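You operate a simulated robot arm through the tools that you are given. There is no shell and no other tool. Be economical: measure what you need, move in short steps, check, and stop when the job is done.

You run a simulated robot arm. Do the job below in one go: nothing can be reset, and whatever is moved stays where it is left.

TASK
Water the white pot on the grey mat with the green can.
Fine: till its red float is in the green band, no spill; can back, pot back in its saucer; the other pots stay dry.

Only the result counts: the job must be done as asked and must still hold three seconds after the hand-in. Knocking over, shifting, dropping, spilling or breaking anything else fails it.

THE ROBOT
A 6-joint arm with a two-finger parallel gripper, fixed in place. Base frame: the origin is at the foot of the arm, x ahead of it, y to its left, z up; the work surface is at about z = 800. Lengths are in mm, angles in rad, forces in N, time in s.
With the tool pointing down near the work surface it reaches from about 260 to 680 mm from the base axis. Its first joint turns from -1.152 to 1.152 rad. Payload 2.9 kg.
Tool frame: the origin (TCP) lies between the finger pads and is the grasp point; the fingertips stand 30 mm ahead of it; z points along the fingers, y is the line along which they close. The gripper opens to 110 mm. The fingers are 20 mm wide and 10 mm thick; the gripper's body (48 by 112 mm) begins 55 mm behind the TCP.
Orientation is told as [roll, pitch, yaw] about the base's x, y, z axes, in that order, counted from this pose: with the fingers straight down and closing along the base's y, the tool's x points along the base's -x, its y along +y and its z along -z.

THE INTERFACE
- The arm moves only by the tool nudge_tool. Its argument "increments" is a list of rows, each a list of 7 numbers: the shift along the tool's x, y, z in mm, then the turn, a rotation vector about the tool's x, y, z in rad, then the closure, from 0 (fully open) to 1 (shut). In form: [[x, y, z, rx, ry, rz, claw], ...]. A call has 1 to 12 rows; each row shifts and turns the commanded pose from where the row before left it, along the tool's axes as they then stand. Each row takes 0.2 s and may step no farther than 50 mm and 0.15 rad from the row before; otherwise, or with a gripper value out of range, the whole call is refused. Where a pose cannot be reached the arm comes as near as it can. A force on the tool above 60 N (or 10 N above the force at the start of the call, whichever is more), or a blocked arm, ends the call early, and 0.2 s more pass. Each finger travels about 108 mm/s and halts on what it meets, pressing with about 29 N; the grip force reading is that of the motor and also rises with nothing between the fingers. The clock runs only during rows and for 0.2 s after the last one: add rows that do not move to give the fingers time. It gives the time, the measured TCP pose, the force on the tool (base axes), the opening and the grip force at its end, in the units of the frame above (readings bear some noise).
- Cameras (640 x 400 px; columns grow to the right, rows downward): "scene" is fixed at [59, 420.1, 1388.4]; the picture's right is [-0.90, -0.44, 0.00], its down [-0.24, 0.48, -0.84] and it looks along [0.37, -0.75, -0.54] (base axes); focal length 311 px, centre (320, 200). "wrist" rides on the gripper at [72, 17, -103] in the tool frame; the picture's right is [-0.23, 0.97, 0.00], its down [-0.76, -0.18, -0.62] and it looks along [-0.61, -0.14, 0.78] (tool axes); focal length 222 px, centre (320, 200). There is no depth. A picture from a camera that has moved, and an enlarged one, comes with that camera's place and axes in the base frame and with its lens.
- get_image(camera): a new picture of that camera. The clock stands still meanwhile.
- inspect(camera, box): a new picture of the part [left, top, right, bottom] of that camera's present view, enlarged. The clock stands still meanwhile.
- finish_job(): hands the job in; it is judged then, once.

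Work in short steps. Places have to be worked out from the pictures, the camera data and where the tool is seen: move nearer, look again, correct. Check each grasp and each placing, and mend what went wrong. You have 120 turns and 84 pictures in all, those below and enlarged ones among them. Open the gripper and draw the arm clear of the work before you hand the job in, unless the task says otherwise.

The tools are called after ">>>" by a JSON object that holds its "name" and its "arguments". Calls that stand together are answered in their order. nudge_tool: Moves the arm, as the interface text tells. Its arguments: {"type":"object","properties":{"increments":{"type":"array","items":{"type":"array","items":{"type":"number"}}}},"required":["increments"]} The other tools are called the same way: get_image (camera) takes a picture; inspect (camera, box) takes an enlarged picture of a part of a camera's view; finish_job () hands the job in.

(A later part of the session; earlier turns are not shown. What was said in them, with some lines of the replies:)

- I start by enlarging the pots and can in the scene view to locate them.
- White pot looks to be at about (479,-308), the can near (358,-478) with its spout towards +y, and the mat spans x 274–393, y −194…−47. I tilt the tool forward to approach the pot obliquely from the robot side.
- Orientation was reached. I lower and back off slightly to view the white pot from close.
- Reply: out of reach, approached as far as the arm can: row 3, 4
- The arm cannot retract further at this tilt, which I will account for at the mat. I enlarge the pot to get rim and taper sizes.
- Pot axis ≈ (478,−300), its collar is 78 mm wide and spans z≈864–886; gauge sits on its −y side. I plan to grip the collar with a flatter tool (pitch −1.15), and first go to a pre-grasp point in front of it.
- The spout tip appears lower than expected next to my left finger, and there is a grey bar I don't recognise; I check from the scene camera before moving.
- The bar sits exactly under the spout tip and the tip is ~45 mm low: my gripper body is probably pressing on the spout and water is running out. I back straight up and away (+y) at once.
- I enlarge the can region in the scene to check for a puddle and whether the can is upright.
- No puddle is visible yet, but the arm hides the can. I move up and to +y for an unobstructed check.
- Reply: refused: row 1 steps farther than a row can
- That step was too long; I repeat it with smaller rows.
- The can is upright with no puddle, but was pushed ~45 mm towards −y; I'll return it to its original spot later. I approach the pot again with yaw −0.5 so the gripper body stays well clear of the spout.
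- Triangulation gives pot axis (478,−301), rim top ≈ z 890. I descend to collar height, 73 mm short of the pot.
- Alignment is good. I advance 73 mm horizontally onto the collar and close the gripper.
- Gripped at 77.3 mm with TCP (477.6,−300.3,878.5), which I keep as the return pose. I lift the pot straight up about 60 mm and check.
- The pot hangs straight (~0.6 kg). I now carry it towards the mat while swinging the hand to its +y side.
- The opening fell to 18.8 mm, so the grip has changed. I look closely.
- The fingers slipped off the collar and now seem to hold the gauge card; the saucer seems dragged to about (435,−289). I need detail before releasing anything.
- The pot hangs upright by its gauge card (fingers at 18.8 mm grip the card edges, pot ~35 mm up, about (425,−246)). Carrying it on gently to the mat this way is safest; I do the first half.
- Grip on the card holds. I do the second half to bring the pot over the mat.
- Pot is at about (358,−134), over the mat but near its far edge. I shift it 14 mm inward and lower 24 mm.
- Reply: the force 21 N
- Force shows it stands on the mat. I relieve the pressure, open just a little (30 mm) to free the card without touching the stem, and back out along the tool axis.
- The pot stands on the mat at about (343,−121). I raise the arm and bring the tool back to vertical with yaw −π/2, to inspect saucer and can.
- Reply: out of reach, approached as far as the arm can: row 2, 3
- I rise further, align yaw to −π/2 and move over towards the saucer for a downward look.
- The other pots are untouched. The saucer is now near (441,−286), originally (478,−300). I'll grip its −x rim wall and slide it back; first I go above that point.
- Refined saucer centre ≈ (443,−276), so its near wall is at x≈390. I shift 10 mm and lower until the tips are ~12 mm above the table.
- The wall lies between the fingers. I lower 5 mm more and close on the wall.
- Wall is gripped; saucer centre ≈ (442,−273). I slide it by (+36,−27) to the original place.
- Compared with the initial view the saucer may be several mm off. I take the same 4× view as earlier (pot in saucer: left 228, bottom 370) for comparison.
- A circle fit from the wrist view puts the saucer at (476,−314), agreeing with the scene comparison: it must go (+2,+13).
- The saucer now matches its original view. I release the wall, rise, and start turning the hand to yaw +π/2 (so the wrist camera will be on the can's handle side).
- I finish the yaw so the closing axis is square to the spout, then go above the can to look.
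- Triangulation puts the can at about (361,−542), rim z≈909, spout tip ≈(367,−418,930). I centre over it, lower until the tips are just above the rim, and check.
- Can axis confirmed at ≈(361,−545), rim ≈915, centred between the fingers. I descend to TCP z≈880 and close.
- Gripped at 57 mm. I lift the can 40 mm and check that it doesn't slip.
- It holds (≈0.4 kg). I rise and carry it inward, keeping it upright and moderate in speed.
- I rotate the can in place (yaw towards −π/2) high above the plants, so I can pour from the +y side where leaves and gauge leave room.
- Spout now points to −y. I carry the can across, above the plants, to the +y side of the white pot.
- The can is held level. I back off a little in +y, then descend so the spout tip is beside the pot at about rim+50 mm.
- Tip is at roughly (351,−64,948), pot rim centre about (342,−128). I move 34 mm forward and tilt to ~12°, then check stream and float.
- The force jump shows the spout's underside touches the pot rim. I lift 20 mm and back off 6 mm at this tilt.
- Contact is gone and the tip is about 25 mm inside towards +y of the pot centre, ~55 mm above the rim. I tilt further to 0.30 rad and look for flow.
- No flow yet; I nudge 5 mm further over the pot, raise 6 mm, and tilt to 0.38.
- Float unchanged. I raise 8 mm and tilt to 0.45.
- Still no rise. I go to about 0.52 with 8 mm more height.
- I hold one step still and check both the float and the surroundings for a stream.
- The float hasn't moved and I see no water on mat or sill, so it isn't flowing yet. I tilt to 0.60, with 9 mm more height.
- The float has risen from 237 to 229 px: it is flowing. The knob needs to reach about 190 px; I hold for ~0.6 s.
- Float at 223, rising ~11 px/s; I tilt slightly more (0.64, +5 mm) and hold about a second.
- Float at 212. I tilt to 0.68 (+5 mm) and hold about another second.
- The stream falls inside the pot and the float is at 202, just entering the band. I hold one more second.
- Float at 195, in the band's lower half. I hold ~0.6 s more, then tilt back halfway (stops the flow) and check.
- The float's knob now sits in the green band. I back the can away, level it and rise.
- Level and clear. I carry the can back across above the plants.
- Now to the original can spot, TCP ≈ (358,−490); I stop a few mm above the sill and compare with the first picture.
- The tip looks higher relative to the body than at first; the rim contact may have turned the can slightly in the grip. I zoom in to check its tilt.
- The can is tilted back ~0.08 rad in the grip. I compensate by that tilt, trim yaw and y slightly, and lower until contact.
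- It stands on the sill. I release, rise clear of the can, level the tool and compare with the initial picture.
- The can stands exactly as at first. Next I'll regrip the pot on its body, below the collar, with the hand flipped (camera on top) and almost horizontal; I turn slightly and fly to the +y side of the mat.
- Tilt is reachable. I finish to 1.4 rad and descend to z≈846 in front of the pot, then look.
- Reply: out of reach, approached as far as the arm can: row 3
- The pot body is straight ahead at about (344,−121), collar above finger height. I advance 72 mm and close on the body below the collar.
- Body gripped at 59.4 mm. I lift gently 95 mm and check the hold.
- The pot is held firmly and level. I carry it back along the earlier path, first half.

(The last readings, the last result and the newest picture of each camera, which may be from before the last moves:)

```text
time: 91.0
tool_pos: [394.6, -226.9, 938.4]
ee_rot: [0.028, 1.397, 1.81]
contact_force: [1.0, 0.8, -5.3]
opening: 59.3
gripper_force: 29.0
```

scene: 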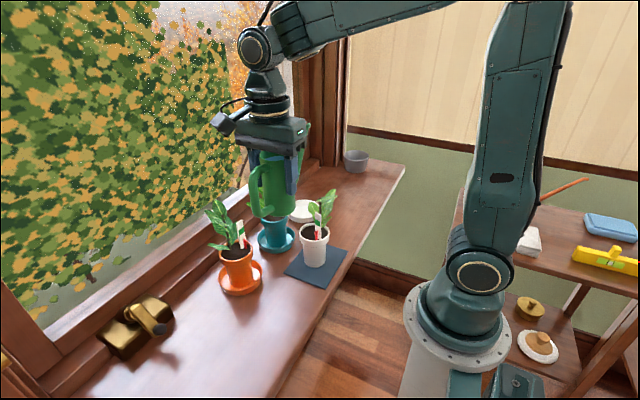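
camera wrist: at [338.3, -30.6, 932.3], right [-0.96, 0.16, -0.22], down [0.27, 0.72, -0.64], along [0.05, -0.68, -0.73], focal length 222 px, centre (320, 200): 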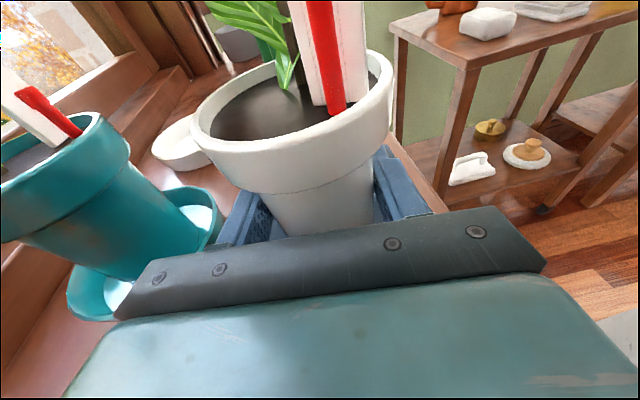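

Held at 59.3 mm. Second half: swing to the earlier approach direction above the saucer.

>>> {"name": "nudge_tool", "arguments": {"increments": [[2, -7.9, 11.2, 0.1024, 0, -0.018, 1], [2.1, -6.7, 12, 0.1024, 0, -0.018, 1], [2.2, -5.4, 12.6, 0.1024, 0, -0.018, 1], [2.3, -4, 13.1, 0.1024, 0, -0.018, 1], [2.4, -2.6, 13.4, 0.1024, 0, -0.018, 1], [2.4, -1.2, 13.6, 0.1024, 0, -0.018, 1], [2.4, 0.2, 13.7, 0.1024, 0, -0.018, 1], [2.4, 1.7, 13.6, 0.1024, 0, -0.018, 1], [0, 0, 0, 0, 0, 0, 1]]}}

>>> {"name": "inspect", "arguments": {"camera": "scene", "box": [230, 110, 390, 230]}}

>>> {"name": "get_image", "arguments": {"camera": "wrist"}}

```text
time: 93.0
tool_pos: [475.2, -286.8, 933.1]
ee_rot: [0.015, 1.384, 2.589]
contact_force: [-0.6, -0.8, -5.1]
opening: 59.4
gripper_force: 29.4
out of reach, approached as far as the arm can: row 8
```

```text
3.33 times, centred on (310, 170) of scene
camera zoom: at [59.0, 420.0, 1388.4], right [-0.9, -0.44, 0.0], down [-0.24, 0.48, -0.84], along [0.37, -0.75, -0.54], focal length 1036 px, centre (353, 300)
```

zoom: 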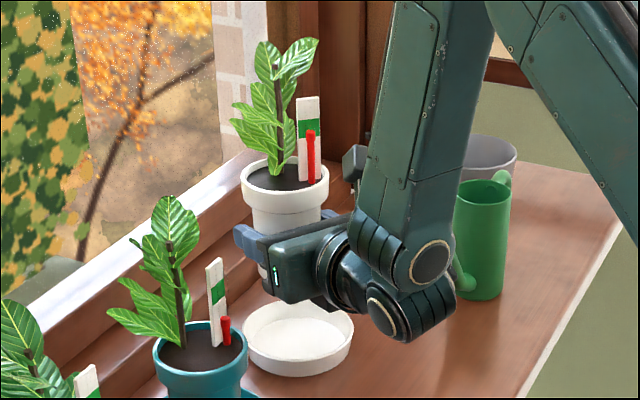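

```text
6 pictures are left
camera wrist: at [393.5, -254.6, 1024.0], right [-0.56, -0.8, -0.22], down [-0.54, 0.55, -0.63], along [0.63, -0.23, -0.74], focal length 222 px, centre (320, 200)
```

wrist: 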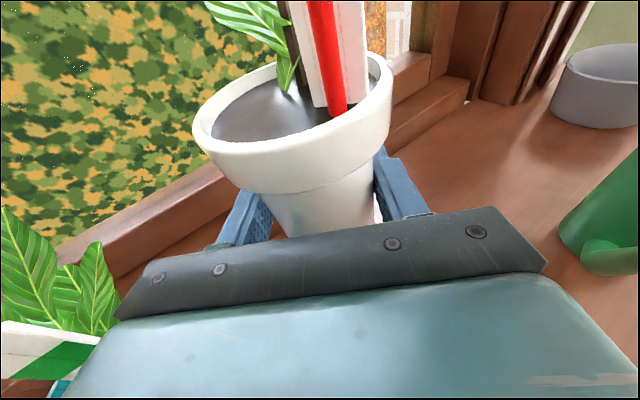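

Pot is over the saucer, 14 mm short in y, at a reach limit. I turn back slightly in yaw, shift over the saucer centre and lower 60 mm.

>>> {"name": "nudge_tool", "arguments": {"increments": [[0, 0, 0, -0.079, 0, 0.015, 1], [1, 4.7, 5.2, 0, 0, 0, 1], [1, 4.7, 5.2, 0, 0, 0, 1], [-29.5, 0, 5.5, 0, 0, 0, 1], [-29.5, 0, 5.5, 0, 0, 0, 1], [0, 0, 0, 0, 0, 0, 1]]}}

```text
time: 94.4
tool_pos: [480.3, -300.3, 873.0]
ee_rot: [0.002, 1.394, 2.537]
contact_force: [-0.4, -0.5, -5.1]
opening: 59.3
gripper_force: 29.4
```

Positioned at (480,−300). I check alignment over the saucer before the last ~27 mm.

>>> {"name": "inspect", "arguments": {"camera": "scene", "box": [250, 130, 370, 220]}}

```text
4.44 times, centred on (310, 175) of scene
camera zoom: at [59.0, 420.1, 1388.4], right [-0.9, -0.44, 0.0], down [-0.24, 0.48, -0.84], along [0.37, -0.75, -0.54], focal length 1381 px, centre (364, 311)
```

zoom: 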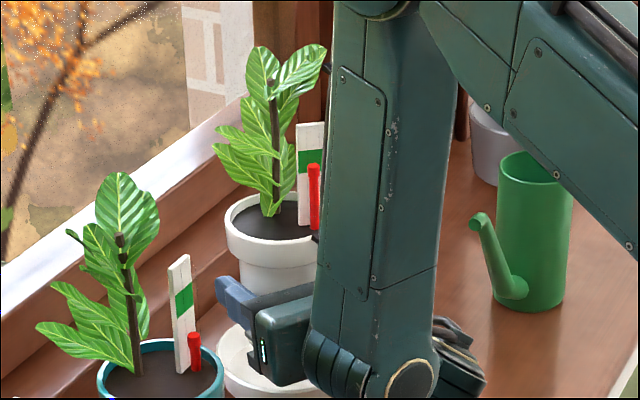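

The pot looks ~5 mm too far left (+x); I shift (−4,−2) and lower 22 mm.

>>> {"name": "nudge_tool", "arguments": {"increments": [[-0.4, 3.9, -2.1, 0, 0, 0, 1], [-9.8, 0, 1.8, 0, 0, 0, 1], [-7.9, 0, 1.4, 0, 0, 0, 1], [-3.9, 0, 0.7, 0, 0, 0, 1], [0, 0, 0, 0, 0, 0, 1]]}}

```text
time: 95.6
tool_pos: [476.5, -302.9, 852.3]
ee_rot: [0.003, 1.393, 2.54]
contact_force: [-1.3, -0.7, -5.3]
opening: 59.3
gripper_force: 28.4
```

Still hanging (−5 N). I lower in 2 mm steps to feel contact.

>>> {"name": "nudge_tool", "arguments": {"increments": [[-2, 0, 0.35, 0, 0, 0, 1], [-2, 0, 0.35, 0, 0, 0, 1], [0, 0, 0, 0, 0, 0, 1]]}}

```text
time: 96.4
tool_pos: [477.1, -302.8, 847.2]
ee_rot: [0.004, 1.395, 2.542]
contact_force: [-0.3, 0.0, -5.4]
opening: 59.3
gripper_force: 28.5
```

>>> {"name": "nudge_tool", "arguments": {"increments": [[-1.5, 0, 0.26, 0, 0, 0, 1], [-1.5, 0, 0.26, 0, 0, 0, 1], [0, 0, 0, 0, 0, 0, 1]]}}

```text
time: 97.2
tool_pos: [475.9, -302.0, 845.0]
ee_rot: [0.004, 1.393, 2.54]
contact_force: [-0.5, -0.6, -3.1]
opening: 59.4
gripper_force: 28.5
```

The load is easing (−3 N): contact begins. One more mm.

>>> {"name": "nudge_tool", "arguments": {"increments": [[-1.2, 0, 0.2, 0, 0, 0, 1], [0, 0, 0, 0, 0, 0, 1]]}}

```text
time: 97.8
tool_pos: [476.7, -304.2, 845.9]
ee_rot: [0.008, 1.393, 2.544]
contact_force: [-1.6, -0.1, 4.0]
opening: 59.1
gripper_force: 29.0
```

The pot stands (+4 N). I open moderately and back straight out horizontally.

>>> {"name": "nudge_tool", "arguments": {"increments": [[0, 0, 0, 0, 0, 0, 0.42], [0, 0, 0, 0, 0, 0, 0.34], [0, 0, 0, 0, 0, 0, 0.32], [-3.5, 0, -19.7, 0, 0, 0, 0.32], [-5.3, 0, -29.5, 0, 0, 0, 0.32], [-5.3, 0, -29.5, 0, 0, 0, 0.32]]}}

>>> {"name": "get_image", "arguments": {"camera": "wrist"}}

```text
time: 99.2
tool_pos: [462.0, -292.2, 853.7]
ee_rot: [0.004, 1.39, 2.541]
contact_force: [0.1, 0.7, 0.4]
opening: 74.8
gripper_force: 0.0
out of reach, approached as far as the arm can: row 4, 5, 6
```

```text
4 pictures are left
camera wrist: at [381.3, -255.8, 943.4], right [-0.59, -0.78, -0.22], down [-0.52, 0.57, -0.64], along [0.62, -0.26, -0.74], focal length 222 px, centre (320, 200)
```

wrist: 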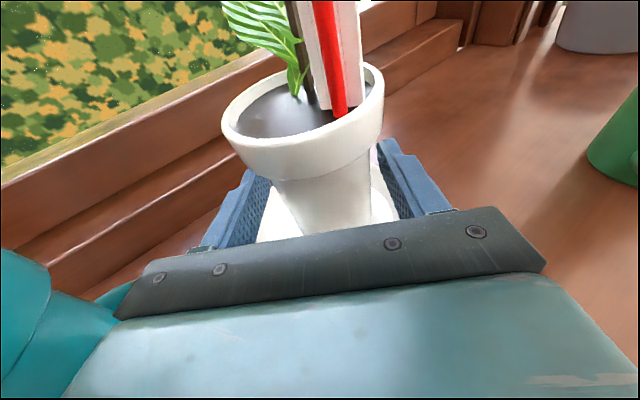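

At this flat tilt the arm can't retract further. I open fully (clears the collar) and lift the wrist by reducing the tilt while backing out.

>>> {"name": "nudge_tool", "arguments": {"increments": [[0, 0, 0, 0, 0, 0, 0.15], [0, 0, 0, 0, 0, 0, 0], [0, 0, 0, 0, -0.1, 0, 0], [-4, 0, -12, 0, -0.1, 0, 0], [-5, 0, -14, 0, -0.1, 0, 0], [-6, 0, -14, 0, -0.1, 0, 0], [0, 0, 0, 0, 0, 0, 0]]}}

```text
time: 100.8
tool_pos: [425.8, -282.7, 847.7]
ee_rot: [0.013, 1.047, 2.517]
contact_force: [3.4, -4.1, 9.3]
opening: 109.3
gripper_force: 0.1
out of reach, approached as far as the arm can: row 3, 4
```

A contact force appeared (a fingertip probably touches the saucer rim). I raise straight up 20 mm and look.

>>> {"name": "nudge_tool", "arguments": {"increments": [[8.7, 0, -5, 0, 0, 0, 0], [8.7, 0, -5, 0, 0, 0, 0]]}}

>>> {"name": "get_image", "arguments": {"camera": "wrist"}}

```text
time: 101.4
tool_pos: [424.0, -280.6, 865.5]
ee_rot: [0.016, 1.04, 2.519]
contact_force: [0.1, 0.2, 0.4]
opening: 109.9
gripper_force: 0.0
```

```text
3 pictures are left
camera wrist: at [373.1, -262.2, 979.9], right [-0.67, -0.72, -0.19], down [-0.64, 0.69, -0.34], along [0.38, -0.11, -0.92], focal length 222 px, centre (320, 200)
```

wrist: 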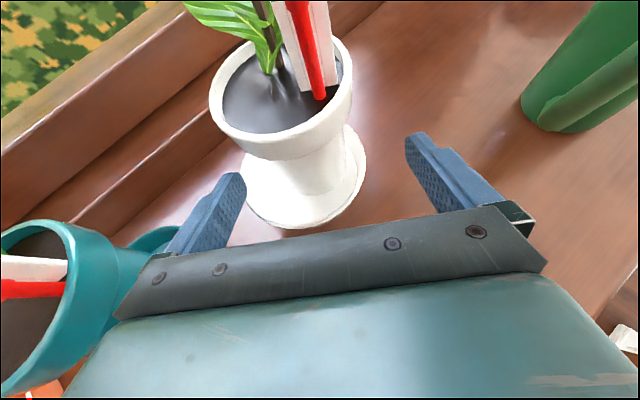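

The pot stands in its saucer and the hand is free. I back out and rise clear.

>>> {"name": "nudge_tool", "arguments": {"increments": [[2, 0, -22, 0, -0.1, 0, 0], [2, 0, -22, 0, -0.1, 0, 0], [20, 0, -20, 0, -0.1, 0, 0], [25, 0, -30, 0, -0.1, 0, 0], [25, 0, -30, 0, -0.14, 0, 0], [20, 0, -40, 0, -0.14, 0, 0], [15, 0, -40, 0, -0.14, 0, 0], [5, 0, -40, 0, -0.14, 0, 0], [0, 0, 0, 0, 0, 0, 0]]}}

>>> {"name": "inspect", "arguments": {"camera": "scene", "box": [200, 130, 420, 300]}}

```text
time: 103.4
tool_pos: [412.2, -215.4, 1121.3]
ee_rot: [0.003, 0.082, 2.504]
contact_force: [0.1, -0.1, 0.3]
opening: 110.2
gripper_force: 0.1
out of reach, approached as far as the arm can: row 3, 4, 5, 6, 7
```

```text
2.35 times, centred on (310, 215) of scene
camera zoom: at [59.0, 420.1, 1388.4], right [-0.9, -0.44, 0.0], down [-0.24, 0.48, -0.84], along [0.37, -0.75, -0.54], focal length 731 px, centre (344, 165)
```

zoom: 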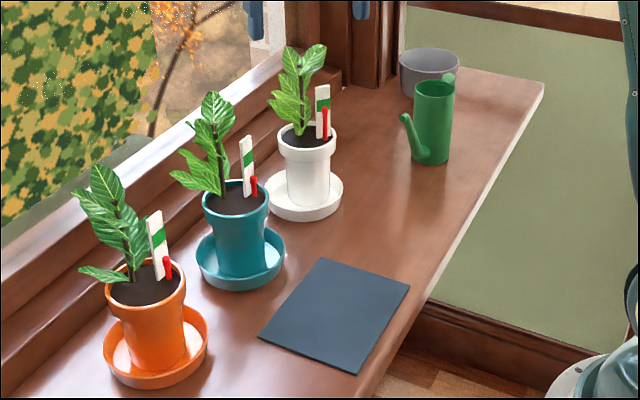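

Everything looks in place. One enlarged check of the float and the saucer position.

>>> {"name": "inspect", "arguments": {"camera": "scene", "box": [230, 130, 390, 230]}}

```text
4.00 times, centred on (310, 180) of scene
camera zoom: at [59.0, 420.1, 1388.4], right [-0.9, -0.44, 0.0], down [-0.24, 0.48, -0.84], along [0.37, -0.75, -0.54], focal length 1243 px, centre (360, 280)
```

zoom: 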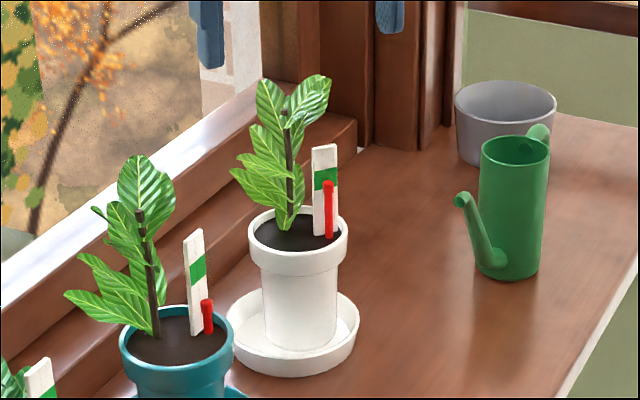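

The knob is in the green band, and the pot is in its saucer, which sits within about 10 mm of where it started. The can matches its first view, the other pots look untouched, and the open gripper is well clear, so I hand in.

>>> {"name": "finish_job", "arguments": {}}

```text
The job is handed in.
```

I watered the white pot on the mat until its float was in the green band. The pot is back in its saucer and the can is back in place, but three things went wrong on the way:

- **Possible spill:** early on my gripper pressed on the can's spout and pushed the can about 50 mm. The close-up showed what looked like a brief stream of water under the tip. I saw no puddle afterwards, but I can't rule out a small spill.
- **Saucer moved:** the pot slipped out of my first grip and the saucer was dragged. I slid it back, but in the last picture it is still about 10 mm from its original spot.
- **Rim touched:** the spout briefly pressed on the white pot's rim while I was setting up the pour. Nothing tipped over.

In the last pictures the can matches its first view, and I saw no sign that the other pots were touched or watered.
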